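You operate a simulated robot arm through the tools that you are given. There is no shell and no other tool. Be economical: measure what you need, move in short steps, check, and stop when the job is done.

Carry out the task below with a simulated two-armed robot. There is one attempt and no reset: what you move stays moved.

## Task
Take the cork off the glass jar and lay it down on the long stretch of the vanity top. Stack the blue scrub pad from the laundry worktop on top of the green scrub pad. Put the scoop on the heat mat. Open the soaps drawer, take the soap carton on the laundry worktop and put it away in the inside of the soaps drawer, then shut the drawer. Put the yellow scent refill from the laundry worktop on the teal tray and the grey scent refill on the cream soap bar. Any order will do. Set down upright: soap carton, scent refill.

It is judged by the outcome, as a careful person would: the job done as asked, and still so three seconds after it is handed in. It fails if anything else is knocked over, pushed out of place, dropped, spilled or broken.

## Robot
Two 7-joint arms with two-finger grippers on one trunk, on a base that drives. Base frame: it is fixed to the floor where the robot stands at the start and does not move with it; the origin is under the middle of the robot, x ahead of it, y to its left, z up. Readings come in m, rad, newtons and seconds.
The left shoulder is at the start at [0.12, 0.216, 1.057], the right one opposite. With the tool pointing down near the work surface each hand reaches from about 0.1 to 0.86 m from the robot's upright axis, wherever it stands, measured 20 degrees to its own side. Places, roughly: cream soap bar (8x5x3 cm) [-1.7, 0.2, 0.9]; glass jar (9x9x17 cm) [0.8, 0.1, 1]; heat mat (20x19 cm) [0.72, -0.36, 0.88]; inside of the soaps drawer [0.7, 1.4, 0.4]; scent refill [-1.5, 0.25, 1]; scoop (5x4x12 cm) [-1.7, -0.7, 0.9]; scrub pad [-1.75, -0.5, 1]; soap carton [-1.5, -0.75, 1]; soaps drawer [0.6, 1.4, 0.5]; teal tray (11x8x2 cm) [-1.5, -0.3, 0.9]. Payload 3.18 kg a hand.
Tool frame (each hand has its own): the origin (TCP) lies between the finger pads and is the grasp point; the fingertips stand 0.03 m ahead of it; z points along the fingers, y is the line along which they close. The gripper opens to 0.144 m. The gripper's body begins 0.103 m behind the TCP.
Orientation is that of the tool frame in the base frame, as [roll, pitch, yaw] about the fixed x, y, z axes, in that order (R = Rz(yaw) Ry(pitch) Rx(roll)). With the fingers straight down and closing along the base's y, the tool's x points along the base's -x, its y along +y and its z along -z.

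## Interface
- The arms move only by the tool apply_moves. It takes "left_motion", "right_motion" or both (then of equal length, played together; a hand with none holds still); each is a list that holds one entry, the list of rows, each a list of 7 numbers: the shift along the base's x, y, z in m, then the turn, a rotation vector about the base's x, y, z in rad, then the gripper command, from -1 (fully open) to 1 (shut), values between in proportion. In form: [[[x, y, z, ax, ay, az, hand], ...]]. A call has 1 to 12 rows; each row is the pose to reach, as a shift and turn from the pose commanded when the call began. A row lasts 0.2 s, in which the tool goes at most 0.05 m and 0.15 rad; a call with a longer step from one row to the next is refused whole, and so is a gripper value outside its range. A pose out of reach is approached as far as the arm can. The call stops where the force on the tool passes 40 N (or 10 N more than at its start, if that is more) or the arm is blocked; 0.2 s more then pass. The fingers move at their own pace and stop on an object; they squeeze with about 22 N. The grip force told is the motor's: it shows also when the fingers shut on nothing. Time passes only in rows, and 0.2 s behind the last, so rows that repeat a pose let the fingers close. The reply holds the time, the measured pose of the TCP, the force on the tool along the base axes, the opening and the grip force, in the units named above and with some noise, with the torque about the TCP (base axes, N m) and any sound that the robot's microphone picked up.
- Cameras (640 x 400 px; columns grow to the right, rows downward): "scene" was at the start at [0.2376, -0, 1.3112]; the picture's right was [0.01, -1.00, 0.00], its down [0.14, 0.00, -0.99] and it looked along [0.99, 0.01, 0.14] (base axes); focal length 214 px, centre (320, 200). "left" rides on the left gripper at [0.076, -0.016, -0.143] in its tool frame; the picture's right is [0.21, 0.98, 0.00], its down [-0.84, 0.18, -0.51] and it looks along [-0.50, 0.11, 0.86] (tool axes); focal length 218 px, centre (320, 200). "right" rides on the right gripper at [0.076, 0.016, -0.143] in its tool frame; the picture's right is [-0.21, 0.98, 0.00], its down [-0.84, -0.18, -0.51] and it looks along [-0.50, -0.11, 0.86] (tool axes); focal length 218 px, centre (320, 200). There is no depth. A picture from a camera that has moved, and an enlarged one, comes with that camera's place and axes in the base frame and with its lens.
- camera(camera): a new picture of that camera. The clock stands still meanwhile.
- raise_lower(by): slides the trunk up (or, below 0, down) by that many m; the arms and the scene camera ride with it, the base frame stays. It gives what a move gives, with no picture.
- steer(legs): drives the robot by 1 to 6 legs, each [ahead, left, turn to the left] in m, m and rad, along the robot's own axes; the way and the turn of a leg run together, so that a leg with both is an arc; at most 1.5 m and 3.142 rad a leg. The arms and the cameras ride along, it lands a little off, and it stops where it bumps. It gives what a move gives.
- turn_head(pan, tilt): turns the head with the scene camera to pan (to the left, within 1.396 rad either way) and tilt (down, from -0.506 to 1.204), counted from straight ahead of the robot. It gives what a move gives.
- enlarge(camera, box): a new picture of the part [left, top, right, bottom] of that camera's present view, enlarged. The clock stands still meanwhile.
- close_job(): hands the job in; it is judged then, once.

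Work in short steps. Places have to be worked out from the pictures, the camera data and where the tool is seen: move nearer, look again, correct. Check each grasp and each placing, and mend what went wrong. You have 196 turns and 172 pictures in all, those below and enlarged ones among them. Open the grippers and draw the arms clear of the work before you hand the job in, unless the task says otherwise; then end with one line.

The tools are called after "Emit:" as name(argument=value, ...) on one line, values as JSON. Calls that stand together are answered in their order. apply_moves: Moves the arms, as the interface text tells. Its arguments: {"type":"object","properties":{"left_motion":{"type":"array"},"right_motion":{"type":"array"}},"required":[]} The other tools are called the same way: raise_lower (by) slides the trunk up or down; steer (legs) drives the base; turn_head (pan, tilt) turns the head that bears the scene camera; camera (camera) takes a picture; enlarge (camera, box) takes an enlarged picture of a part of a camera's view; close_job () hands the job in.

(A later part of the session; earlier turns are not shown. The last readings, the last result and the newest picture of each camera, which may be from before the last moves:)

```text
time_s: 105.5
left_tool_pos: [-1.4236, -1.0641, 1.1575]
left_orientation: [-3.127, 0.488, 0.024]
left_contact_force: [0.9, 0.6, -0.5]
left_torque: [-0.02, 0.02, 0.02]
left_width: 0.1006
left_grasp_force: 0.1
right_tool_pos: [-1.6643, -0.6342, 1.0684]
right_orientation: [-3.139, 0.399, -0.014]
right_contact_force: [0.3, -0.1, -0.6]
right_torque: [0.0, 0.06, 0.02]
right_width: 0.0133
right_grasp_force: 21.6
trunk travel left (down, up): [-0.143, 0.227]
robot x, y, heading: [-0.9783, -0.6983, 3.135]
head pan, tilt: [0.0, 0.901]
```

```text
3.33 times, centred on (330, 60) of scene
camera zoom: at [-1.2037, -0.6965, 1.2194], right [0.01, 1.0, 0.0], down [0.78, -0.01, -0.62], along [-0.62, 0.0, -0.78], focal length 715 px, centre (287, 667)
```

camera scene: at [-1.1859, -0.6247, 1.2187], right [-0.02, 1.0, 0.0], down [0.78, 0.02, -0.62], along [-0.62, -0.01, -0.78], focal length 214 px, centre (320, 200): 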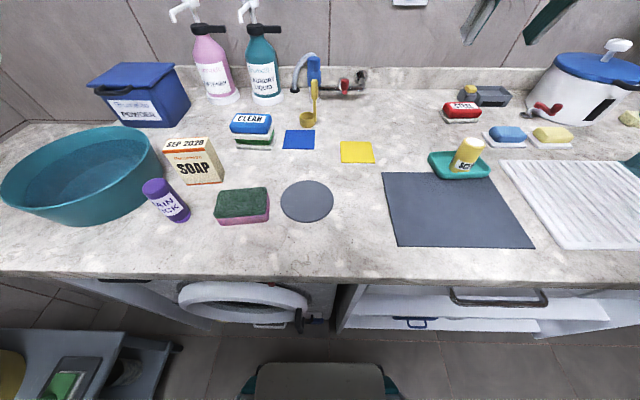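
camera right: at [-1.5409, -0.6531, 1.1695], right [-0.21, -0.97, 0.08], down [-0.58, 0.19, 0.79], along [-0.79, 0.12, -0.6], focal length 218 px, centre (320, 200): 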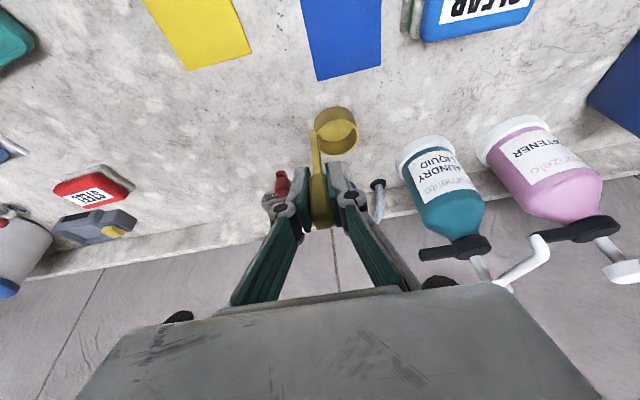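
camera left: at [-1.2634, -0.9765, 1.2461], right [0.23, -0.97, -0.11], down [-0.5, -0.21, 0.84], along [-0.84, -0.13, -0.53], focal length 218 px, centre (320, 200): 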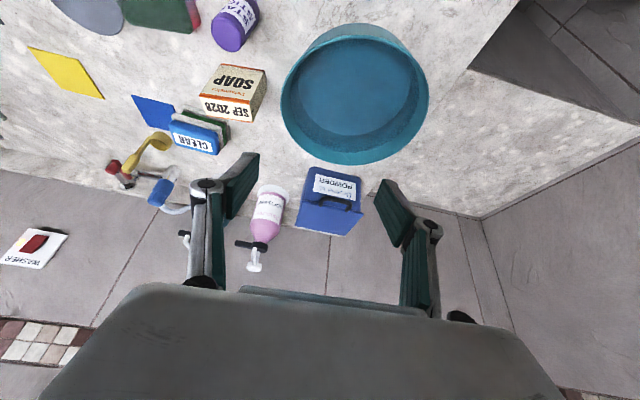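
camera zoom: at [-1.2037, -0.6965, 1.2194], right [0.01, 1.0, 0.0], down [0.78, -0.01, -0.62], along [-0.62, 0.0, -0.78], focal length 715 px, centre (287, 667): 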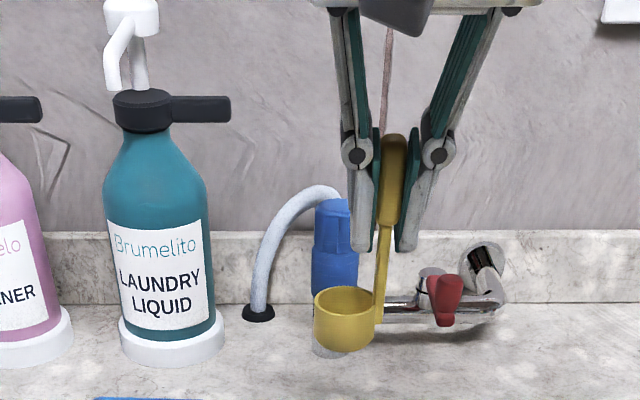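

Scoop held. Retract it, while bringing the left hand upright above the carton.

Emit:
apply_moves(right_motion=[[[0.03, 0.015, 0.015, 0, 0, 0, 1], [0.065, 0.03, 0.03, 0, 0, 0, 1], [0.1, 0.05, 0.045, 0, 0, 0, 1], [0.14, 0.07, 0.06, 0, 0, 0, 1], [0.18, 0.09, 0.075, 0, 0, 0, 1], [0.21, 0.11, 0.09, 0, 0, 0, 1], [0.24, 0.13, 0.1, 0, 0, 0, 1]]], left_motion=[[[-0.01, 0.03, 0.0, 0, -0.08, 0.01, -0.4], [-0.02, 0.06, 0.0, 0, -0.16, 0.03, -0.4], [-0.03, 0.09, 0.0, 0, -0.25, 0.04, -0.4], [-0.04, 0.12, -0.01, 0, -0.33, 0.05, -0.4], [-0.055, 0.15, -0.02, 0, -0.41, 0.07, -0.4], [-0.07, 0.18, -0.03, 0, -0.487, 0.08, -0.4], [-0.072, 0.198, -0.04, 0, -0.487, 0.08, -0.4]]])

Emit:
camera(camera="left")

Emit:
camera(camera="scene")

```text
time_s: 107.1
left_tool_pos: [-1.4975, -0.8664, 1.1182]
left_orientation: [3.128, 0.002, 0.097]
left_contact_force: [-0.1, 0.3, -0.1]
left_torque: [-0.01, 0.01, -0.01]
left_width: 0.101
left_grasp_force: 0.1
right_tool_pos: [-1.4256, -0.506, 1.1665]
right_orientation: [-3.138, 0.397, -0.016]
right_contact_force: [-0.2, 0.4, -0.1]
right_torque: [-0.01, 0.03, 0.01]
right_width: 0.0134
right_grasp_force: 21.6
trunk travel left (down, up): [-0.143, 0.227]
robot x, y, heading: [-0.9767, -0.7009, 3.137]
head pan, tilt: [0.0, 0.901]
```

```text
70 pictures are left
camera left: at [-1.4233, -0.8391, 1.2589], right [0.3, -0.95, 0.01], down [-0.82, -0.25, 0.51], along [-0.48, -0.17, -0.86], focal length 218 px, centre (320, 200)
```

left: 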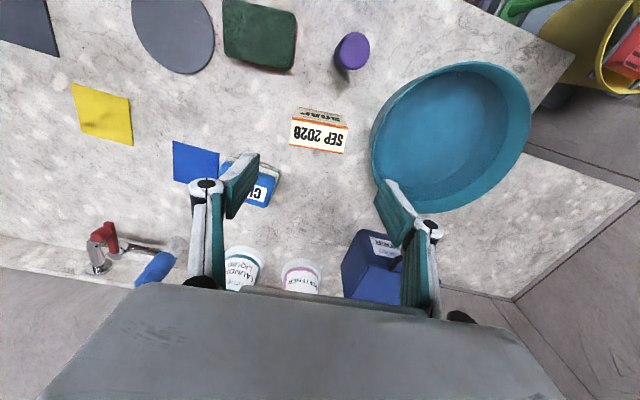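

```text
69 pictures are left
camera scene: at [-1.2045, -0.6962, 1.2191], right [0.01, 1.0, 0.0], down [0.78, -0.01, -0.62], along [-0.62, 0.0, -0.78], focal length 214 px, centre (320, 200)
```

scene: 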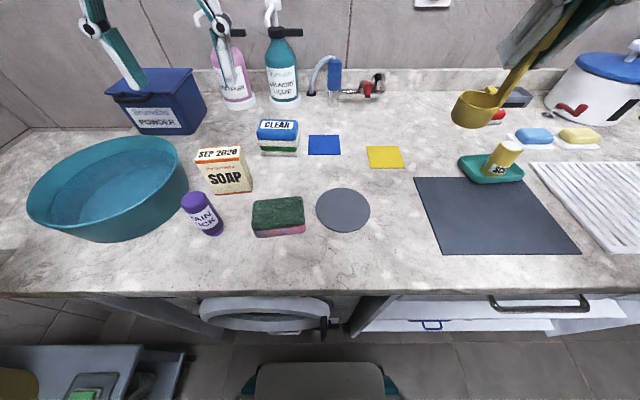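

Carton at (-1.490,-0.8645), but the tub rim is close on the -y side. I'll turn the left gripper 90° so it closes along x instead.

Emit:
apply_moves(left_motion=[[[0, 0, 0.01, 0, 0, -0.14, -0.4], [0, 0, 0.01, 0, 0, -0.28, -0.4], [0, 0, 0.01, 0, 0, -0.42, -0.4], [0, 0, 0.01, 0, 0, -0.56, -0.4], [0, 0, 0.01, 0, 0, -0.7, -0.4], [0, 0, 0.01, 0, 0, -0.84, -0.4], [0, 0, 0.01, 0, 0, -0.98, -0.4], [0, 0, 0.01, 0, 0, -1.12, -0.4], [0, 0, 0.01, 0, 0, -1.26, -0.4], [0, 0, 0.01, 0, 0, -1.4, -0.4], [0.0075, 0.002, 0.01, 0, 0, -1.52, -0.4], [0.0075, 0.002, 0.01, 0, 0, -1.52, -0.4]]])

Emit:
camera(camera="left")

```text
time_s: 109.7
left_tool_pos: [-1.4279, -0.8188, 0.952]
left_orientation: [2.962, 0.192, -1.113]
left_contact_force: [3.8, -0.5, 4.7]
left_torque: [0.14, -0.38, -0.14]
left_width: 0.1191
left_grasp_force: 3.2
left hand out of reach, approached as far as the arm can: row 3, 4, 5, 6, 7, 8, 9, 10, 11, 12
right_tool_pos: [-1.4295, -0.5046, 1.1621]
right_orientation: [-3.138, 0.389, -0.015]
right_contact_force: [-1.5, 0.3, -0.6]
right_torque: [-0.01, -0.1, 0.02]
right_width: 0.0133
right_grasp_force: 22.0
trunk travel left (down, up): [-0.143, 0.227]
robot x, y, heading: [-0.9776, -0.6981, 3.131]
head pan, tilt: [0.0, 0.901]
```

```text
68 pictures are left
camera left: at [-1.3456, -0.8899, 1.0718], right [-0.76, -0.64, 0.13], down [-0.4, 0.61, 0.68], along [-0.52, 0.46, -0.72], focal length 218 px, centre (320, 200)
```

left: 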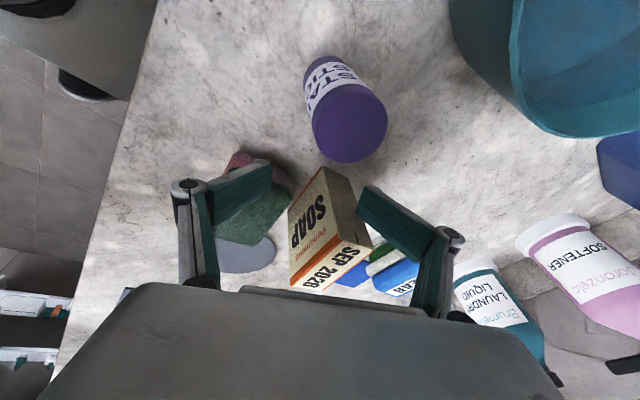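

The arm sagged when the turn went out of reach, and it touches something. Look before moving.

Emit:
enlarge(camera="scene", box=[130, 60, 350, 250])

```text
2.11 times, centred on (240, 155) of scene
camera zoom: at [-1.2085, -0.6961, 1.2175], right [0.01, 1.0, 0.0], down [0.79, -0.01, -0.62], along [-0.62, 0.0, -0.79], focal length 452 px, centre (488, 295)
```

zoom: 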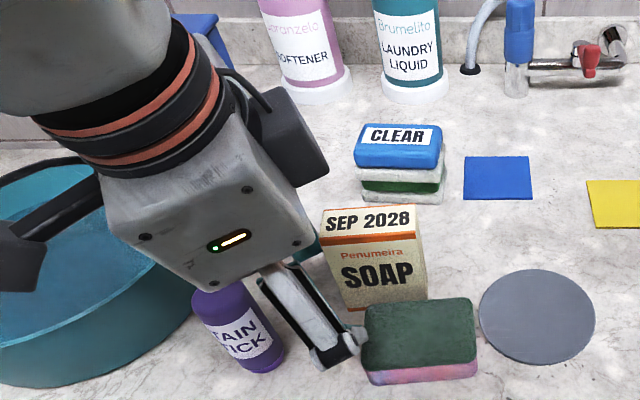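

The carton got pushed ~8 cm (still upright) and the sponge ~2 cm. Raise the left hand straight up carefully, then restore its orientation.

Emit:
apply_moves(left_motion=[[[0, 0, 0.015, 0, 0, 0, -0.66], [0, 0, 0.03, 0, 0, 0, -0.66], [0, 0, 0.06, 0, 0, 0, -0.66], [0, 0, 0.1, 0, 0, 0, -0.66], [0.0, 0, 0.14, 0, 0, 0, -0.66], [0.0, 0, 0.17, 0, 0, 0, -0.66]]])

Emit:
camera(camera="scene")

```text
time_s: 111.1
left_tool_pos: [-1.4097, -0.7975, 1.031]
left_orientation: [2.925, 0.245, -1.068]
left_contact_force: [-0.4, 0.4, 0.5]
left_torque: [-0.03, 0.03, -0.01]
left_width: 0.1196
left_grasp_force: 0.1
left hand out of reach, approached as far as the arm can: row 1, 2, 3, 4, 5, 6
right_tool_pos: [-1.4271, -0.5053, 1.166]
right_orientation: [-3.138, 0.395, -0.017]
right_contact_force: [0.2, 0.5, -0.5]
right_torque: [-0.01, 0.02, -0.02]
right_width: 0.0132
right_grasp_force: 22.0
trunk travel left (down, up): [-0.143, 0.227]
robot x, y, heading: [-0.9833, -0.6983, 3.135]
head pan, tilt: [0.0, 0.901]
```

```text
66 pictures are left
camera scene: at [-1.2053, -0.6962, 1.2186], right [0.01, 1.0, 0.0], down [0.78, -0.01, -0.62], along [-0.62, 0.0, -0.78], focal length 214 px, centre (320, 200)
```

scene: 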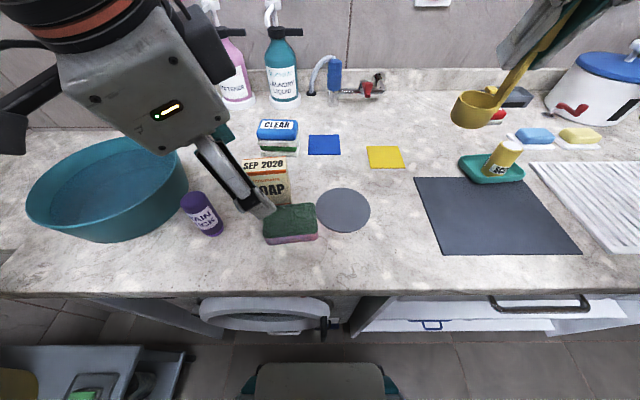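

Free of contact now. Unwind the yaw gradually while rising.

Emit:
apply_moves(left_motion=[[[0.0, 0, 0.01, 0, 0, 0.14, -0.66], [0.0, 0, 0.02, 0, 0, 0.28, -0.66], [0.0, 0, 0.03, 0, 0, 0.42, -0.66], [0.0, 0, 0.04, 0, 0, 0.56, -0.66], [0.0, 0, 0.05, 0, 0, 0.7, -0.66]]])

Emit:
camera(camera="scene")

```text
time_s: 112.3
left_tool_pos: [-1.4081, -0.7972, 1.0764]
left_orientation: [2.919, 0.242, -0.364]
left_contact_force: [0.3, 0.4, -0.5]
left_torque: [-0.04, -0.02, -0.03]
left_width: 0.1196
left_grasp_force: 0.1
right_tool_pos: [-1.4275, -0.5056, 1.1662]
right_orientation: [-3.137, 0.394, -0.014]
right_contact_force: [-0.2, -0.6, -0.1]
right_torque: [0.03, -0.03, -0.01]
right_width: 0.0134
right_grasp_force: 21.9
trunk travel left (down, up): [-0.143, 0.227]
robot x, y, heading: [-0.9804, -0.7002, 3.132]
head pan, tilt: [0.0, 0.901]
```

```text
65 pictures are left
camera scene: at [-1.2141, -0.6942, 1.2337], right [0.03, 1.0, 0.0], down [0.65, -0.02, -0.76], along [-0.76, 0.03, -0.66], focal length 214 px, centre (320, 200)
```

scene: 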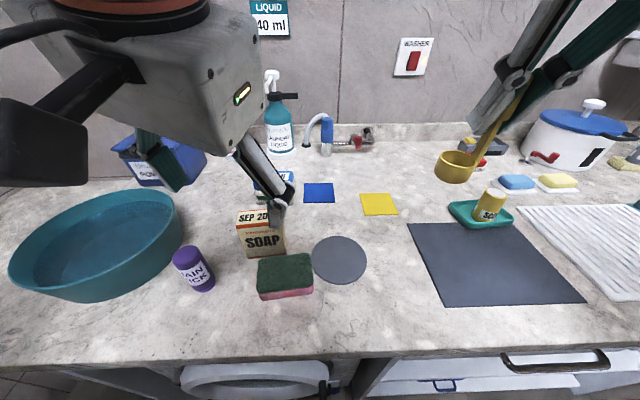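

Head was nudged by the arm; continue bringing the left hand upright, up and outward.

Emit:
apply_moves(left_motion=[[[0.0, -0.015, 0.015, 0.03, -0.075, 0.1, -0.66], [0.0, -0.03, 0.03, 0.06, -0.15, 0.2, -0.66], [0.0, -0.045, 0.045, 0.09, -0.22, 0.3, -0.66], [0.0, -0.06, 0.06, 0.125, -0.302, 0.42, -0.66], [0.0, -0.06, 0.06, 0.125, -0.302, 0.42, -0.66]]])

Emit:
turn_head(pan=0.0, tilt=0.9)

Emit:
camera(camera="scene")

Emit:
camera(camera="left")

```text
time_s: 113.5
left_tool_pos: [-1.4074, -0.8578, 1.1384]
left_orientation: [3.09, -0.035, 0.073]
left_contact_force: [-0.5, -0.2, 0.4]
left_torque: [0.0, -0.02, 0.02]
left_width: 0.1196
left_grasp_force: 0.0
right_tool_pos: [-1.4271, -0.5056, 1.1665]
right_orientation: [-3.137, 0.396, -0.017]
right_contact_force: [-0.6, -0.2, 0.6]
right_torque: [-0.02, -0.01, 0.01]
right_width: 0.0132
right_grasp_force: 21.6
trunk travel left (down, up): [-0.143, 0.227]
robot x, y, heading: [-0.9793, -0.6995, 3.137]
head pan, tilt: [0.0, 0.901]
```

```text
time_s: 114.1
left_tool_pos: [-1.4064, -0.8579, 1.1379]
left_orientation: [3.091, -0.034, 0.073]
left_contact_force: [0.7, -0.2, 0.2]
left_torque: [0.01, 0.04, 0.01]
left_width: 0.1195
left_grasp_force: 0.1
right_tool_pos: [-1.4263, -0.5066, 1.1661]
right_orientation: [-3.139, 0.395, -0.016]
right_contact_force: [0.3, -0.2, -0.2]
right_torque: [0.01, 0.0, -0.02]
right_width: 0.0134
right_grasp_force: 22.1
trunk travel left (down, up): [-0.143, 0.227]
robot x, y, heading: [-0.9805, -0.6994, 3.138]
head pan, tilt: [0.0, 0.901]
```

```text
64 pictures are left
camera scene: at [-1.2054, -0.6969, 1.2187], right [0.01, 1.0, 0.0], down [0.78, -0.01, -0.62], along [-0.62, 0.0, -0.78], focal length 214 px, centre (320, 200)
```

scene: 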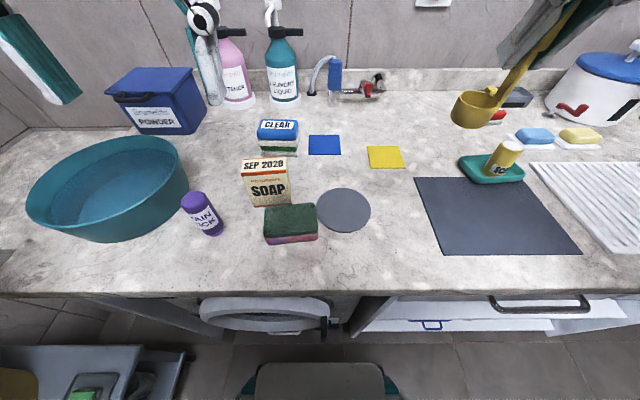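

```text
63 pictures are left
camera left: at [-1.3384, -0.8279, 1.2817], right [0.28, -0.96, 0.06], down [-0.85, -0.22, 0.49], along [-0.45, -0.18, -0.87], focal length 218 px, centre (320, 200)
```

left: 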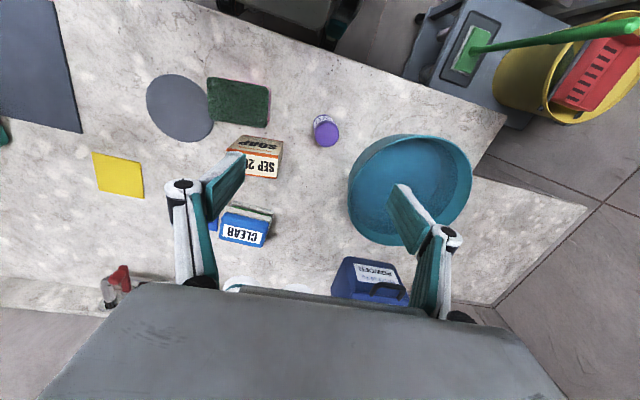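

All standing. Carton is now further from the tub, so a y-closing grasp works. Enlarge for its position.

Emit:
enlarge(camera="scene", box=[220, 110, 380, 250])

```text
2.86 times, centred on (300, 180) of scene
camera zoom: at [-1.2054, -0.6969, 1.2187], right [0.01, 1.0, 0.0], down [0.78, -0.01, -0.62], along [-0.62, 0.0, -0.78], focal length 613 px, centre (377, 257)
```

zoom: 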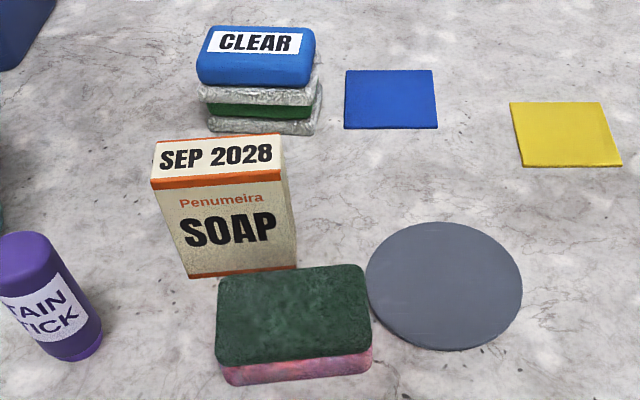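

Carton top centre ≈(-1.470,-0.786), yaw ≈0.1. Level the left tool and hover above it, opening 0.1.

Emit:
apply_moves(left_motion=[[[-0.015, 0.018, -0.01, 0.012, 0.01, 0.015, -0.5], [-0.03, 0.036, -0.02, 0.025, 0.02, 0.03, -0.5], [-0.048, 0.054, -0.035, 0.037, 0.03, 0.045, -0.5], [-0.065, 0.072, -0.05, 0.049, 0.038, 0.06, -0.5], [-0.065, 0.072, -0.07, 0.049, 0.038, 0.06, -0.5], [-0.065, 0.072, -0.07, 0.049, 0.038, 0.06, -0.5]]])

Emit:
camera(camera="left")

```text
time_s: 115.5
left_tool_pos: [-1.4733, -0.7831, 1.0685]
left_orientation: [-3.141, -0.002, 0.132]
left_contact_force: [-0.3, -0.4, -0.3]
left_torque: [0.0, -0.02, 0.01]
left_width: 0.1081
left_grasp_force: 0.0
right_tool_pos: [-1.4265, -0.5052, 1.1663]
right_orientation: [-3.136, 0.396, -0.015]
right_contact_force: [-0.4, -0.4, -0.6]
right_torque: [-0.01, 0.0, 0.01]
right_width: 0.0133
right_grasp_force: 21.2
trunk travel left (down, up): [-0.143, 0.227]
robot x, y, heading: [-0.9805, -0.6977, 3.132]
head pan, tilt: [0.0, 0.901]
```

```text
61 pictures are left
camera left: at [-1.4002, -0.7569, 1.2108], right [0.34, -0.94, 0.0], down [-0.81, -0.29, 0.51], along [-0.48, -0.17, -0.86], focal length 218 px, centre (320, 200)
```

left: 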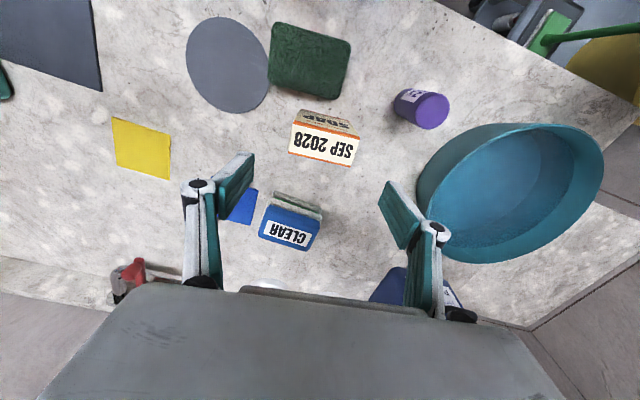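

Carton at (-1.463,-0.783), aligned. Descend and close.

Emit:
apply_moves(left_motion=[[[0.009, 0, -0.03, 0, 0, 0, -0.5], [0.009, 0, -0.06, 0, 0, 0, -0.5], [0.009, 0, -0.09, 0, 0, 0, -0.5], [0.009, 0, -0.12, 0, 0, 0, -0.5], [0.009, 0, -0.12, 0, 0, 0, 0.1], [0.009, 0, -0.12, 0, 0, 0, 0.6], [0.009, 0, -0.12, 0, 0, 0, 0.6], [0.009, 0, -0.12, 0, 0, 0, 0.6]]])

Emit:
camera(camera="left")

Emit:
camera(camera="scene")

```text
time_s: 117.3
left_tool_pos: [-1.4646, -0.7837, 0.9475]
left_orientation: [-3.14, -0.003, 0.133]
left_contact_force: [-0.6, -0.5, 1.4]
left_torque: [0.01, -0.01, 0.02]
left_width: 0.0694
left_grasp_force: 22.4
right_tool_pos: [-1.4278, -0.5063, 1.1655]
right_orientation: [-3.14, 0.395, -0.015]
right_contact_force: [0.3, 0.4, -0.9]
right_torque: [0.02, 0.01, -0.04]
right_width: 0.0133
right_grasp_force: 22.1
trunk travel left (down, up): [-0.143, 0.227]
robot x, y, heading: [-0.9822, -0.6973, 3.127]
head pan, tilt: [0.0, 0.901]
```

```text
60 pictures are left
camera left: at [-1.3918, -0.7567, 1.0891], right [0.34, -0.94, 0.0], down [-0.81, -0.29, 0.51], along [-0.48, -0.17, -0.86], focal length 218 px, centre (320, 200)
```

left: 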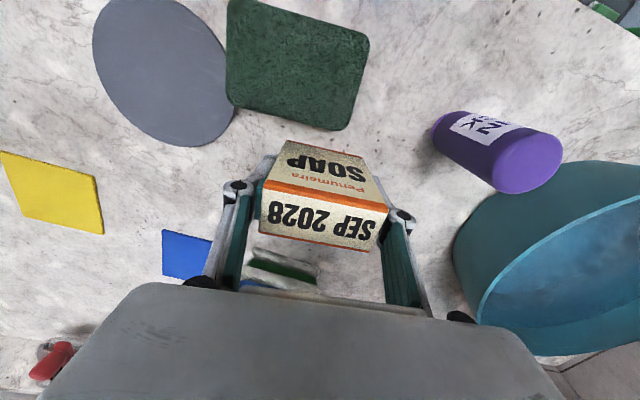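

```text
59 pictures are left
camera scene: at [-1.2055, -0.6969, 1.2187], right [0.01, 1.0, 0.0], down [0.78, -0.01, -0.62], along [-0.62, 0.0, -0.78], focal length 214 px, centre (320, 200)
```

scene: 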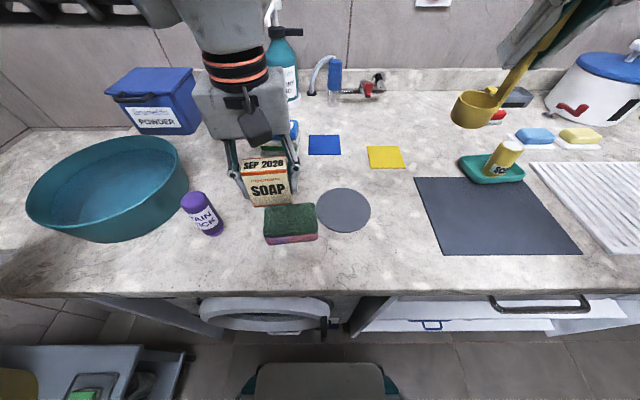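

Carton gripped (69 mm). Lift and retract.

Emit:
apply_moves(left_motion=[[[0, 0, 0.02, 0, 0, 0, 0.6], [0, 0, 0.06, 0, 0, 0, 0.6], [0, 0, 0.1, 0, 0, 0, 0.6], [0.02, -0.01, 0.14, 0, 0, 0, 0.6], [0.05, -0.02, 0.17, 0, 0, 0, 0.6], [0.08, -0.03, 0.19, 0, 0, 0, 0.6], [0.11, -0.04, 0.2, 0, 0, 0, 0.6]]])

Emit:
enlarge(camera="scene", box=[120, 80, 400, 260])

```text
time_s: 118.8
left_tool_pos: [-1.3866, -0.8179, 1.1367]
left_orientation: [-3.138, 0.001, 0.146]
left_contact_force: [-4.7, 5.3, -10.3]
left_torque: [-1.09, 0.35, 0.6]
left_width: 0.0695
left_grasp_force: 22.2
right_tool_pos: [-1.4274, -0.5063, 1.1665]
right_orientation: [-3.139, 0.394, -0.015]
right_contact_force: [-0.7, 0.7, 0.1]
right_torque: [-0.01, -0.03, -0.01]
right_width: 0.0136
right_grasp_force: 22.0
trunk travel left (down, up): [-0.143, 0.227]
robot x, y, heading: [-0.9782, -0.696, 3.13]
head pan, tilt: [0.0, 0.901]
stopped in row 7 (left hand): the force on the tool passed its limit at 56 N (the readings are from after the stop); the commanded pose is now the measured one
```

```text
2.22 times, centred on (260, 170) of scene
camera zoom: at [-1.2073, -0.6985, 1.2206], right [-0.01, 1.0, 0.0], down [0.77, 0.01, -0.64], along [-0.64, -0.01, -0.77], focal length 477 px, centre (453, 267)
```

zoom: 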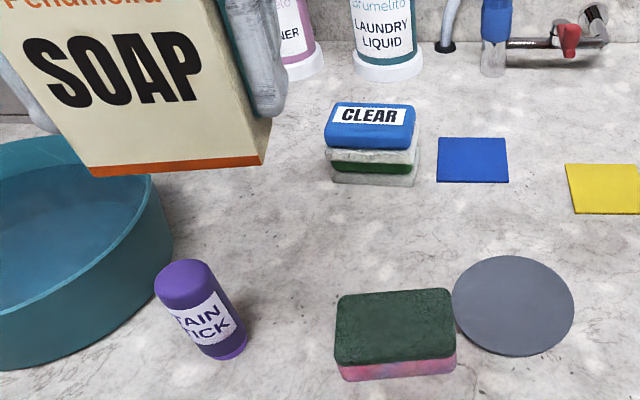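

The left hand touched the head. Move it outward.

Emit:
apply_moves(left_motion=[[[-0.015, -0.02, 0.0, 0, 0, 0, 0.6], [-0.02, -0.05, 0.0, 0, 0, 0, 0.6], [-0.02, -0.09, 0.01, 0, 0, 0, 0.6], [-0.0, -0.12, 0.02, 0, 0, 0, 0.6], [0.02, -0.14, 0.02, 0, 0, 0, 0.6]]])

Emit:
camera(camera="left")

```text
time_s: 120.0
left_tool_pos: [-1.3646, -0.9594, 1.1582]
left_orientation: [-3.136, 0.001, 0.146]
left_contact_force: [0.3, -0.3, -1.0]
left_torque: [0.03, 0.0, 0.02]
left_width: 0.0696
left_grasp_force: 21.6
right_tool_pos: [-1.4269, -0.5069, 1.1669]
right_orientation: [-3.138, 0.396, -0.013]
right_contact_force: [0.2, -0.3, -0.8]
right_torque: [0.01, -0.01, -0.03]
right_width: 0.0134
right_grasp_force: 21.4
trunk travel left (down, up): [-0.143, 0.227]
robot x, y, heading: [-0.9765, -0.7024, 3.133]
head pan, tilt: [0.0, 0.901]
```

```text
57 pictures are left
camera left: at [-1.2916, -0.9305, 1.3006], right [0.35, -0.94, 0.0], down [-0.81, -0.3, 0.51], along [-0.48, -0.17, -0.86], focal length 218 px, centre (320, 200)
```

left: 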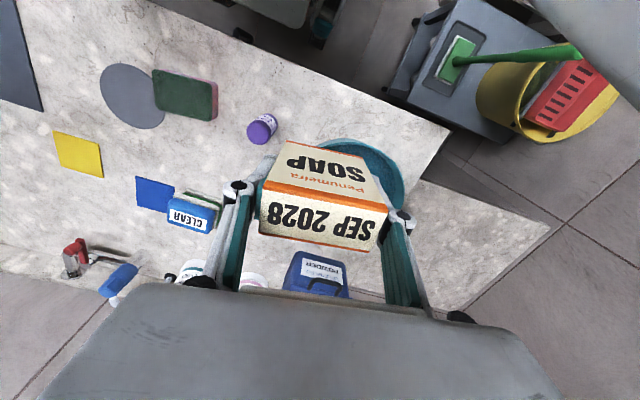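

Back off diagonally away from the worktop, then turn to the vanity.

Emit:
steer(legs=[[-0.5, -0.45, 0], [0, 0, 1.57], [0, 0, 1.57]])

Emit:
camera(camera="scene")

```text
time_s: 132.1
left_tool_pos: [-0.087, 0.0077, 1.1575]
left_orientation: [-3.137, 0.0, -2.99]
left_contact_force: [-0.5, 0.9, -1.9]
left_torque: [0.0, 0.0, -0.02]
left_width: 0.0692
left_grasp_force: 22.4
right_tool_pos: [-0.0206, -0.4426, 1.1656]
right_orientation: [-3.138, 0.396, 3.135]
right_contact_force: [0.2, 0.1, -0.9]
right_torque: [-0.02, -0.01, -0.01]
right_width: 0.0135
right_grasp_force: 22.0
trunk travel left (down, up): [-0.143, 0.227]
robot x, y, heading: [-0.4704, -0.2599, 0.004]
head pan, tilt: [0.0, 0.901]
```

```text
56 pictures are left
camera scene: at [-0.2427, -0.255, 1.2187], right [0.0, -1.0, 0.0], down [-0.78, 0.0, -0.62], along [0.62, 0.0, -0.78], focal length 214 px, centre (320, 200)
```

scene: 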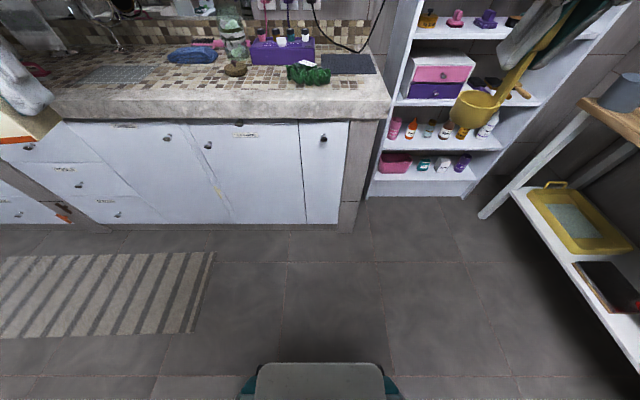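

Drive up to the vanity.

Emit:
steer(legs=[[0.53, 0.06, 0]])

Emit:
camera(camera="scene")

```text
time_s: 135.2
left_tool_pos: [0.4408, 0.0711, 1.159]
left_orientation: [-3.138, -0.002, -2.984]
left_contact_force: [0.7, 0.4, -1.1]
left_torque: [0.01, 0.0, -0.03]
left_width: 0.0694
left_grasp_force: 21.5
right_tool_pos: [0.5102, -0.379, 1.1659]
right_orientation: [-3.137, 0.396, -3.142]
right_contact_force: [-0.7, -0.5, 0.1]
right_torque: [0.03, 0.04, 0.03]
right_width: 0.0136
right_grasp_force: 21.8
trunk travel left (down, up): [-0.143, 0.227]
robot x, y, heading: [0.0579, -0.1945, 0.009]
head pan, tilt: [0.0, 0.901]
```

```text
55 pictures are left
camera scene: at [0.287, -0.1921, 1.2188], right [0.01, -1.0, 0.0], down [-0.78, -0.01, -0.62], along [0.62, 0.01, -0.78], focal length 214 px, centre (320, 200)
```

scene: 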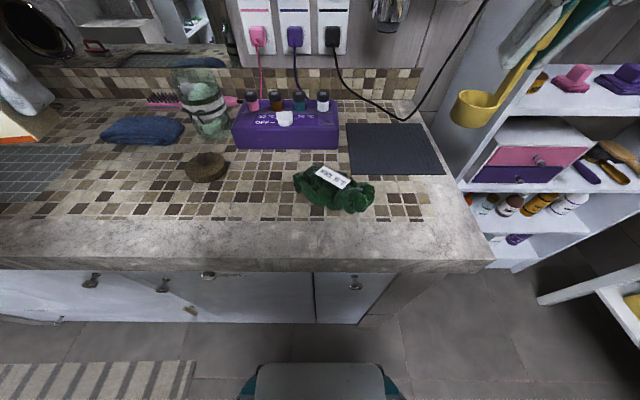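

Heat mat centre ≈(0.73,-0.365). Carry the scoop over it.

Emit:
apply_moves(right_motion=[[[0.035, 0, -0.01, 0, 0, 0, 1], [0.07, 0, -0.02, 0, 0, 0, 1], [0.11, 0, -0.035, 0, 0, 0, 1], [0.15, 0, -0.05, 0, 0, 0, 1], [0.185, 0, -0.07, 0, 0, 0, 1], [0.222, 0.003, -0.09, 0, 0, 0, 1], [0.225, 0.003, -0.12, 0, 0, 0, 1], [0.225, 0.003, -0.14, 0, 0, 0, 1]]])

Emit:
camera(camera="scene")

Emit:
camera(camera="right")

```text
time_s: 137.0
left_tool_pos: [0.4411, 0.0724, 1.1576]
left_orientation: [-3.138, 0.0, -2.983]
left_contact_force: [-0.5, -0.9, -1.7]
left_torque: [-0.02, 0.03, 0.0]
left_width: 0.0693
left_grasp_force: 22.1
right_tool_pos: [0.7356, -0.3746, 1.0257]
right_orientation: [-3.137, 0.394, -3.14]
right_contact_force: [0.1, -1.5, -0.3]
right_torque: [0.02, 0.02, -0.01]
right_width: 0.0133
right_grasp_force: 21.9
trunk travel left (down, up): [-0.143, 0.227]
robot x, y, heading: [0.0575, -0.1933, 0.008]
head pan, tilt: [0.0, 0.901]
```

```text
54 pictures are left
camera scene: at [0.2873, -0.1921, 1.2186], right [0.01, -1.0, 0.0], down [-0.78, -0.01, -0.62], along [0.62, 0.01, -0.78], focal length 214 px, centre (320, 200)
```

scene: 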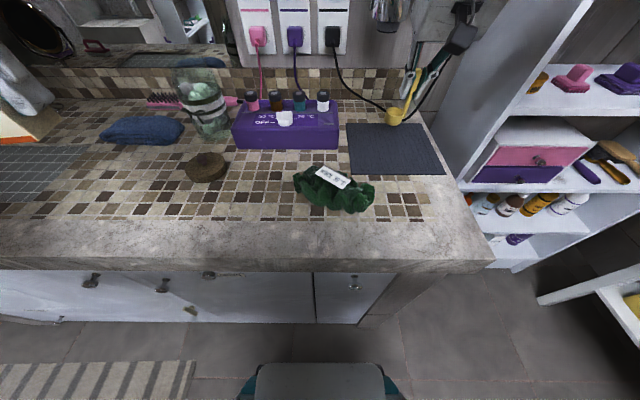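

```text
53 pictures are left
camera right: at [0.6088, -0.358, 1.1268], right [0.19, 0.98, 0.08], down [0.58, -0.18, 0.79], along [0.79, -0.11, -0.6], focal length 218 px, centre (320, 200)
```

right: 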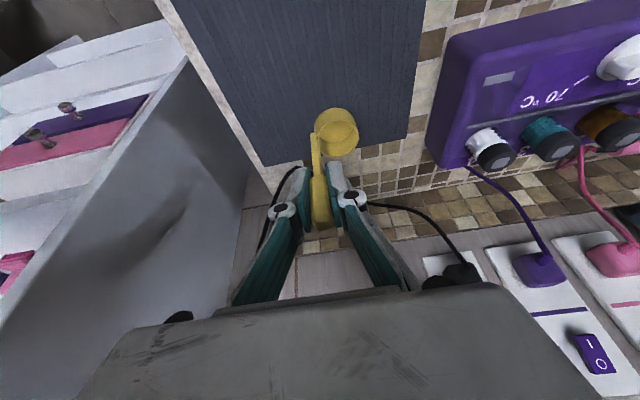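

Over the mat centre. Lower to near contact, then creep.

Emit:
apply_moves(right_motion=[[[-0.005, 0, -0.02, 0, 0, 0, 1], [-0.005, 0, -0.04, 0, 0, 0, 1], [-0.005, 0, -0.045, 0, 0, 0, 1], [-0.005, 0, -0.049, 0, 0, 0, 1], [-0.005, 0, -0.053, 0, 0, 0, 1], [-0.005, 0, -0.056, 0, 0, 0, 1]]])

Emit:
enlarge(camera="scene", box=[320, 60, 480, 200])

```text
time_s: 138.4
left_tool_pos: [0.4413, 0.072, 1.1581]
left_orientation: [-3.139, 0.0, -2.982]
left_contact_force: [-0.1, -0.2, -1.0]
left_torque: [-0.01, -0.01, -0.02]
left_width: 0.0694
left_grasp_force: 21.8
right_tool_pos: [0.7304, -0.3738, 0.9701]
right_orientation: [-3.138, 0.396, -3.141]
right_contact_force: [0.5, 0.3, -0.4]
right_torque: [-0.01, 0.01, 0.0]
right_width: 0.0134
right_grasp_force: 21.4
trunk travel left (down, up): [-0.143, 0.227]
robot x, y, heading: [0.057, -0.1929, 0.012]
head pan, tilt: [0.0, 0.901]
```

```text
2.86 times, centred on (400, 130) of scene
camera zoom: at [0.2869, -0.1922, 1.2187], right [0.01, -1.0, 0.0], down [-0.78, -0.01, -0.62], along [0.62, 0.01, -0.78], focal length 613 px, centre (91, 400)
```

zoom: 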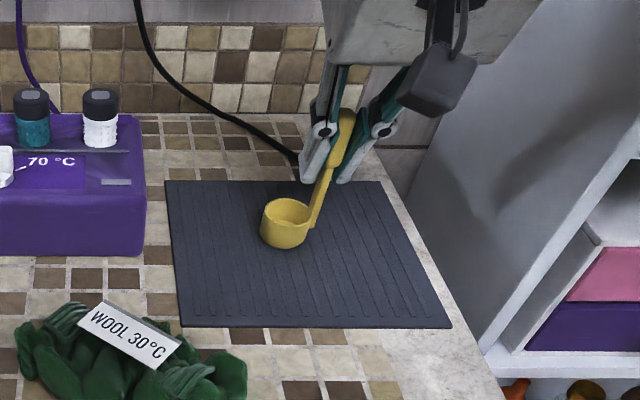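

Just above the mat; creep down until contact.

Emit:
apply_moves(right_motion=[[[0, 0, -0.003, 0, 0, 0, 1], [0, 0, -0.006, 0, 0, 0, 1], [0, 0, -0.009, 0, 0, 0, 1], [0, 0, -0.009, 0, 0, 0, 1]]])

Emit:
enlarge(camera="scene", box=[320, 60, 480, 200])

```text
time_s: 139.4
left_tool_pos: [0.4403, 0.0717, 1.1593]
left_orientation: [-3.138, 0.002, -2.982]
left_contact_force: [-0.5, 0.3, -1.3]
left_torque: [0.01, -0.01, 0.03]
left_width: 0.0692
left_grasp_force: 22.0
right_tool_pos: [0.7293, -0.3744, 0.9629]
right_orientation: [-3.141, 0.399, 3.141]
right_contact_force: [4.6, -2.8, 16.8]
right_torque: [-0.02, -0.2, -0.05]
right_width: 0.0135
right_grasp_force: 22.3
trunk travel left (down, up): [-0.143, 0.227]
robot x, y, heading: [0.0598, -0.1925, 0.011]
head pan, tilt: [0.0, 0.901]
```

```text
2.86 times, centred on (400, 130) of scene
camera zoom: at [0.2858, -0.1921, 1.2191], right [0.01, -1.0, 0.0], down [-0.78, -0.01, -0.62], along [0.62, 0.01, -0.78], focal length 613 px, centre (91, 400)
```

zoom: 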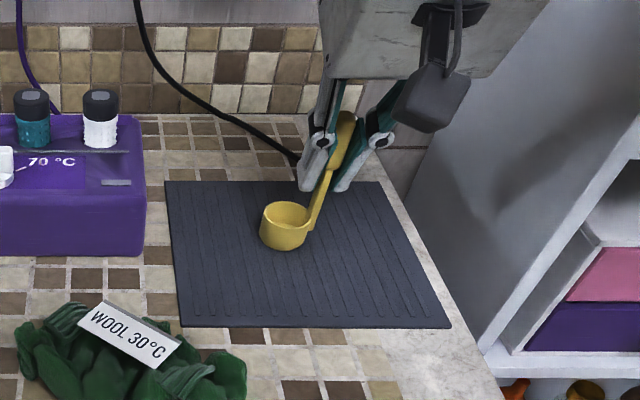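

Contact on the mat. Ease, open, and withdraw upward.

Emit:
apply_moves(right_motion=[[[0, 0, 0.003, 0, 0, 0, 0.7], [0, 0, 0.003, 0, 0, 0, 0.4], [0, 0, 0.003, 0, 0, 0, 0.4], [0, 0, 0.04, 0, 0, 0, 0.4], [0, 0, 0.08, 0, 0, 0, 0.4], [-0.03, 0, 0.11, 0, 0, 0, 0.4], [-0.07, 0, 0.14, 0, 0, 0, 0], [-0.11, 0, 0.16, 0, 0, 0, 0], [-0.15, 0, 0.18, 0, 0, 0, 0], [-0.19, 0, 0.2, 0, 0, 0, 0]]])

Emit:
enlarge(camera="scene", box=[320, 60, 480, 200])

```text
time_s: 141.6
left_tool_pos: [0.4394, 0.0718, 1.1596]
left_orientation: [-3.136, 0.003, -2.982]
left_contact_force: [0.0, -0.8, -1.0]
left_torque: [0.02, -0.04, 0.01]
left_width: 0.0693
left_grasp_force: 22.4
right_tool_pos: [0.537, -0.3731, 1.1626]
right_orientation: [-3.139, 0.395, -3.141]
right_contact_force: [0.0, 0.5, -0.3]
right_torque: [0.0, -0.04, -0.02]
right_width: 0.0719
right_grasp_force: 0.1
trunk travel left (down, up): [-0.143, 0.227]
robot x, y, heading: [0.0583, -0.1965, 0.008]
head pan, tilt: [0.0, 0.901]
```

```text
2.86 times, centred on (400, 130) of scene
camera zoom: at [0.2856, -0.192, 1.2192], right [0.01, -1.0, 0.0], down [-0.78, -0.01, -0.62], along [0.62, 0.01, -0.78], focal length 613 px, centre (91, 400)
```

zoom: 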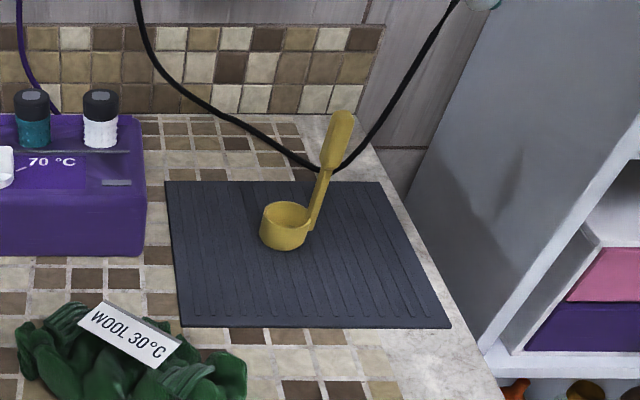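

Scoop stands on the mat. Back off and strafe left toward the soaps drawer.

Emit:
steer(legs=[[-0.4, 0, 0], [0, 1.25, 0]])

Emit:
camera(camera="scene")

```text
time_s: 154.1
left_tool_pos: [0.0268, 1.2852, 1.1587]
left_orientation: [-3.139, 0.0, -2.978]
left_contact_force: [-0.3, -1.1, -1.1]
left_torque: [0.03, 0.0, -0.01]
left_width: 0.0695
left_grasp_force: 21.8
right_tool_pos: [0.1263, 0.8393, 1.1614]
right_orientation: [-3.138, 0.395, -3.137]
right_contact_force: [0.1, -0.4, 1.0]
right_torque: [-0.02, -0.03, 0.0]
right_width: 0.072
right_grasp_force: 0.0
trunk travel left (down, up): [-0.143, 0.227]
robot x, y, heading: [-0.3505, 1.0198, 0.015]
head pan, tilt: [0.0, 0.901]
stopped in leg 2: the robot was blocked; the commanded pose is now the measured one
```

```text
49 pictures are left
camera scene: at [-0.1258, 1.0205, 1.2187], right [0.01, -1.0, 0.0], down [-0.78, -0.01, -0.62], along [0.62, 0.01, -0.78], focal length 214 px, centre (320, 200)
```

scene: 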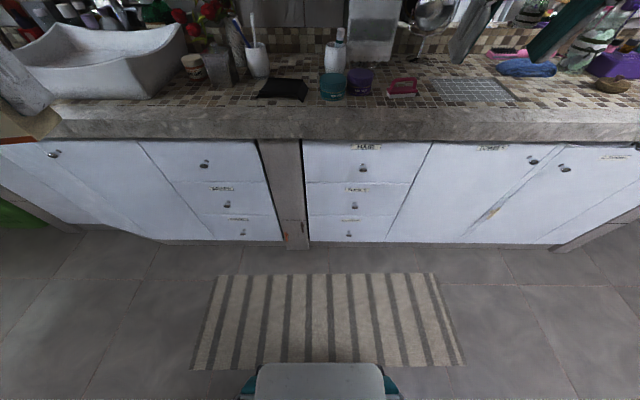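

Blocked at y≈1.02. Two drawer columns are visible; enlarge to read labels.

Emit:
enlarge(camera="scene", box=[150, 130, 430, 250])

Emit:
turn_head(pan=1.1, tilt=0.9)

Emit:
camera(camera="scene")

```text
2.29 times, centred on (290, 190) of scene
camera zoom: at [-0.1258, 1.0205, 1.2187], right [0.01, -1.0, 0.0], down [-0.78, -0.01, -0.62], along [0.62, 0.01, -0.78], focal length 490 px, centre (389, 223)
```

zoom: 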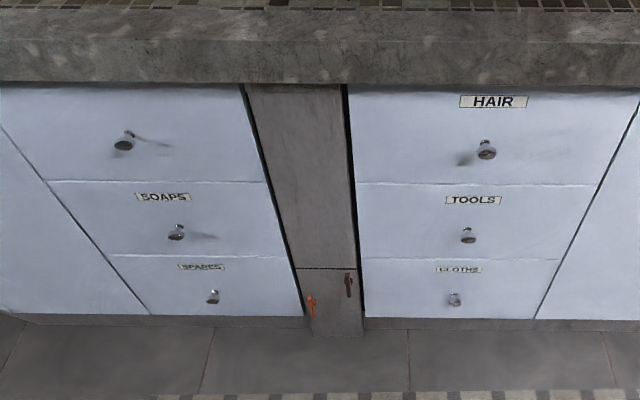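

```text
time_s: 155.4
left_tool_pos: [0.0275, 1.2845, 1.1578]
left_orientation: [-3.139, 0.0, -2.979]
left_contact_force: [0.0, 0.4, -0.9]
left_torque: [0.01, 0.01, -0.01]
left_width: 0.0693
left_grasp_force: 22.4
right_tool_pos: [0.1282, 0.8408, 1.1618]
right_orientation: [-3.138, 0.395, -3.136]
right_contact_force: [-0.1, -0.3, 0.5]
right_torque: [-0.01, -0.03, -0.03]
right_width: 0.0719
right_grasp_force: 0.0
trunk travel left (down, up): [-0.143, 0.227]
robot x, y, heading: [-0.35, 1.0233, 0.013]
head pan, tilt: [1.1, 0.901]
```

```text
47 pictures are left
camera scene: at [-0.168, 1.0875, 1.2187], right [0.9, -0.44, 0.0], down [-0.35, -0.7, -0.62], along [0.28, 0.56, -0.78], focal length 214 px, centre (320, 200)
```

scene: 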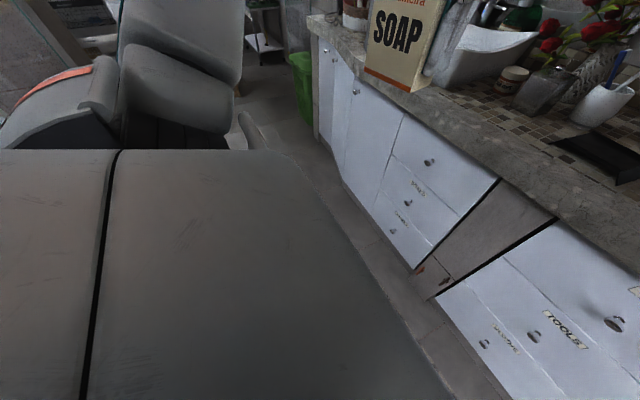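

SOAPS is the left column's middle drawer; its knob ≈(0.50, 1.48, 0.40). See what blocks on the left side.

Emit:
turn_head(pan=1.39, tilt=0.35)

Emit:
camera(camera="scene")

```text
time_s: 156.4
left_tool_pos: [0.0266, 1.2855, 1.1586]
left_orientation: [-3.138, 0.0, -2.979]
left_contact_force: [0.9, -0.7, -1.9]
left_torque: [0.02, -0.03, 0.02]
left_width: 0.0695
left_grasp_force: 21.7
right_tool_pos: [0.128, 0.8394, 1.1608]
right_orientation: [-3.138, 0.395, -3.137]
right_contact_force: [-0.2, -0.6, 0.3]
right_torque: [0.01, -0.02, 0.0]
right_width: 0.0719
right_grasp_force: 0.1
trunk travel left (down, up): [-0.143, 0.227]
robot x, y, heading: [-0.352, 1.0175, 0.011]
head pan, tilt: [1.389, 0.351]
```

```text
46 pictures are left
camera scene: at [-0.1858, 1.1116, 1.2662], right [0.99, -0.17, 0.0], down [-0.06, -0.34, -0.94], along [0.16, 0.93, -0.34], focal length 214 px, centre (320, 200)
```

scene: 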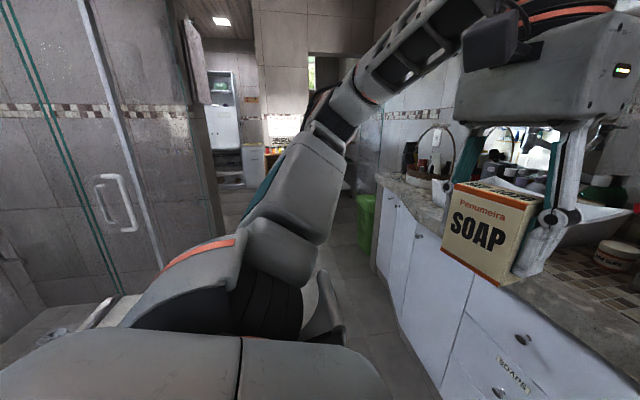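

The block is probably a shelf corner behind-left. Move ahead 0.15 and try strafing further left.

Emit:
steer(legs=[[0.15, 0, -0.012], [0, 0.22, 0]])

Emit:
turn_head(pan=0.25, tilt=1.0)

Emit:
camera(camera="scene")

```text
time_s: 158.0
left_tool_pos: [0.1825, 1.2816, 1.1576]
left_orientation: [-3.139, 0.0, -2.988]
left_contact_force: [-0.4, 0.7, -0.6]
left_torque: [-0.02, -0.03, 0.01]
left_width: 0.0694
left_grasp_force: 21.7
right_tool_pos: [0.2803, 0.8366, 1.1611]
right_orientation: [-3.138, 0.394, 3.136]
right_contact_force: [-0.3, 0.3, -0.4]
right_torque: [-0.01, 0.0, 0.0]
right_width: 0.0718
right_grasp_force: 0.0
trunk travel left (down, up): [-0.143, 0.227]
robot x, y, heading: [-0.1958, 1.0148, 0.001]
head pan, tilt: [1.389, 0.351]
stopped in leg 2: the robot was blocked; the commanded pose is now the measured one
```

```text
time_s: 159.3
left_tool_pos: [0.1833, 1.2817, 1.1583]
left_orientation: [-3.138, 0.001, -2.986]
left_contact_force: [-0.2, -0.1, -1.0]
left_torque: [-0.01, 0.01, 0.01]
left_width: 0.0691
left_grasp_force: 21.7
right_tool_pos: [0.2806, 0.8352, 1.1595]
right_orientation: [-3.139, 0.394, 3.139]
right_contact_force: [-0.2, 0.1, -0.3]
right_torque: [-0.02, -0.01, 0.05]
right_width: 0.072
right_grasp_force: 0.1
trunk travel left (down, up): [-0.143, 0.227]
robot x, y, heading: [-0.1973, 1.0185, 0.007]
head pan, tilt: [0.25, 1.0]
```

```text
45 pictures are left
camera scene: at [0.0204, 1.0357, 1.2115], right [0.25, -0.97, 0.0], down [-0.81, -0.21, -0.54], along [0.52, 0.14, -0.84], focal length 214 px, centre (320, 200)
```

scene: 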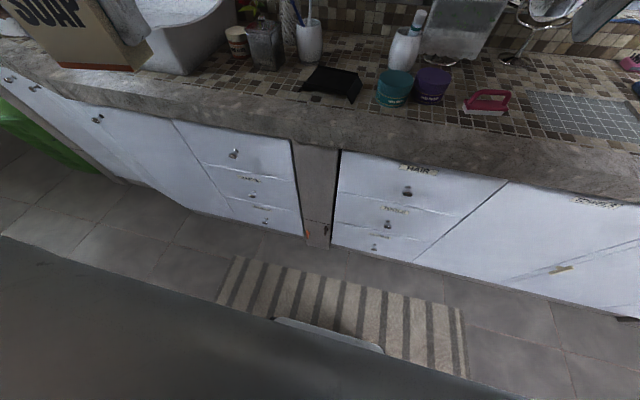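

Still blocked at y≈1.015. Check with the left hand camera what is on the floor there.

Emit:
camera(camera="left")

```text
44 pictures are left
camera left: at [0.1094, 1.255, 1.3004], right [-0.36, 0.93, 0.0], down [0.8, 0.31, 0.51], along [0.47, 0.18, -0.86], focal length 218 px, centre (320, 200)
```

left: 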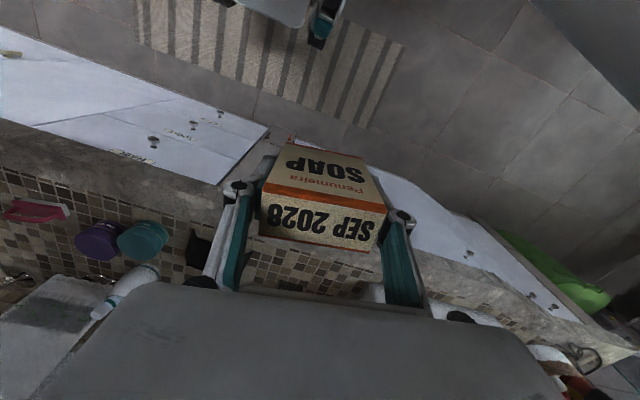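

The left arm is best placed for the drawer, so I'll park the carton briefly on the vanity edge near (0.55,1.36), open the drawer with the left hand, then fetch it. Drive ahead 0.1 and hover the carton.

Emit:
steer(legs=[[0.1, 0, 0]])

Emit:
apply_moves(left_motion=[[[0.04, 0.01, 0, 0, 0, 0, 0.6], [0.08, 0.02, -0.01, 0, 0, 0, 0.6], [0.12, 0.035, -0.02, 0, 0, 0, 0.6], [0.16, 0.05, -0.035, 0, 0, 0, 0.6], [0.2, 0.06, -0.05, 0, 0, 0, 0.6], [0.235, 0.07, -0.07, 0, 0, 0, 0.6], [0.26, 0.078, -0.1, 0, 0, 0, 0.6], [0.265, 0.078, -0.13, 0, 0, 0, 0.6]]])

Emit:
camera(camera="scene")

Emit:
camera(camera="left")

```text
time_s: 160.5
left_tool_pos: [0.2837, 1.2826, 1.1596]
left_orientation: [-3.138, 0.001, -2.985]
left_contact_force: [-0.2, 0.4, -1.4]
left_torque: [-0.03, 0.01, -0.02]
left_width: 0.0691
left_grasp_force: 22.4
right_tool_pos: [0.3814, 0.8369, 1.1617]
right_orientation: [-3.139, 0.393, 3.139]
right_contact_force: [0.3, 0.4, 0.8]
right_torque: [0.03, 0.02, -0.01]
right_width: 0.072
right_grasp_force: 0.1
trunk travel left (down, up): [-0.143, 0.227]
robot x, y, heading: [-0.0992, 1.0191, 0.006]
head pan, tilt: [0.25, 1.0]
```

```text
time_s: 162.3
left_tool_pos: [0.5444, 1.3573, 1.0144]
left_orientation: [-3.136, -0.003, -2.978]
left_contact_force: [0.8, 0.9, -1.8]
left_torque: [-0.09, 0.13, -0.02]
left_width: 0.0693
left_grasp_force: 22.4
left hand out of reach, approached as far as the arm can: row 5, 6, 7, 8
right_tool_pos: [0.3869, 0.8379, 1.158]
right_orientation: [-3.135, 0.387, 3.14]
right_contact_force: [2.1, 0.5, -0.4]
right_torque: [-0.08, 0.12, -0.03]
right_width: 0.0719
right_grasp_force: 0.1
trunk travel left (down, up): [-0.143, 0.227]
robot x, y, heading: [-0.097, 1.0184, 0.01]
head pan, tilt: [0.25, 1.0]
```

```text
43 pictures are left
camera scene: at [0.126, 1.0382, 1.2099], right [0.25, -0.97, 0.0], down [-0.82, -0.21, -0.54], along [0.52, 0.13, -0.84], focal length 214 px, centre (320, 200)
```

scene: 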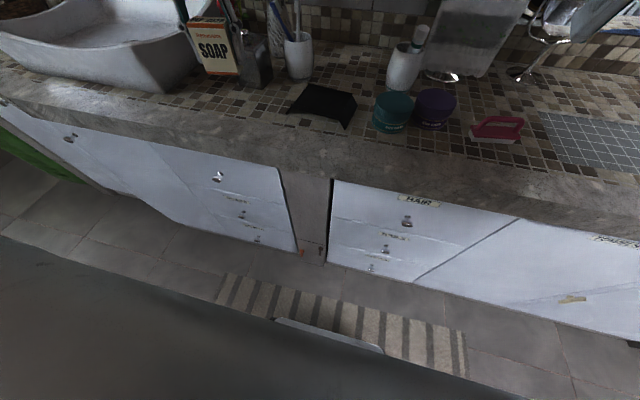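

```text
42 pictures are left
camera left: at [0.4713, 1.331, 1.1567], right [-0.37, 0.93, -0.01], down [0.8, 0.32, 0.5], along [0.47, 0.18, -0.86], focal length 218 px, centre (320, 200)
```

left: 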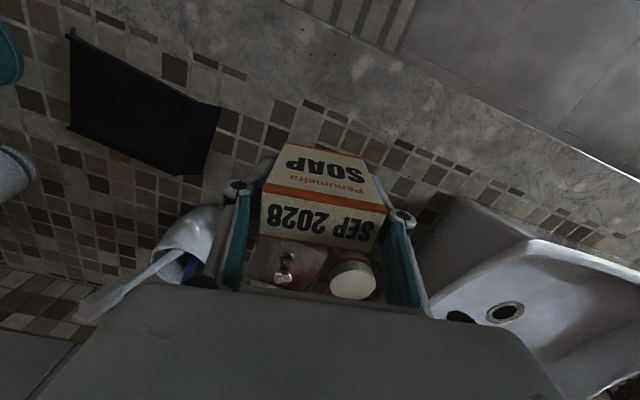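

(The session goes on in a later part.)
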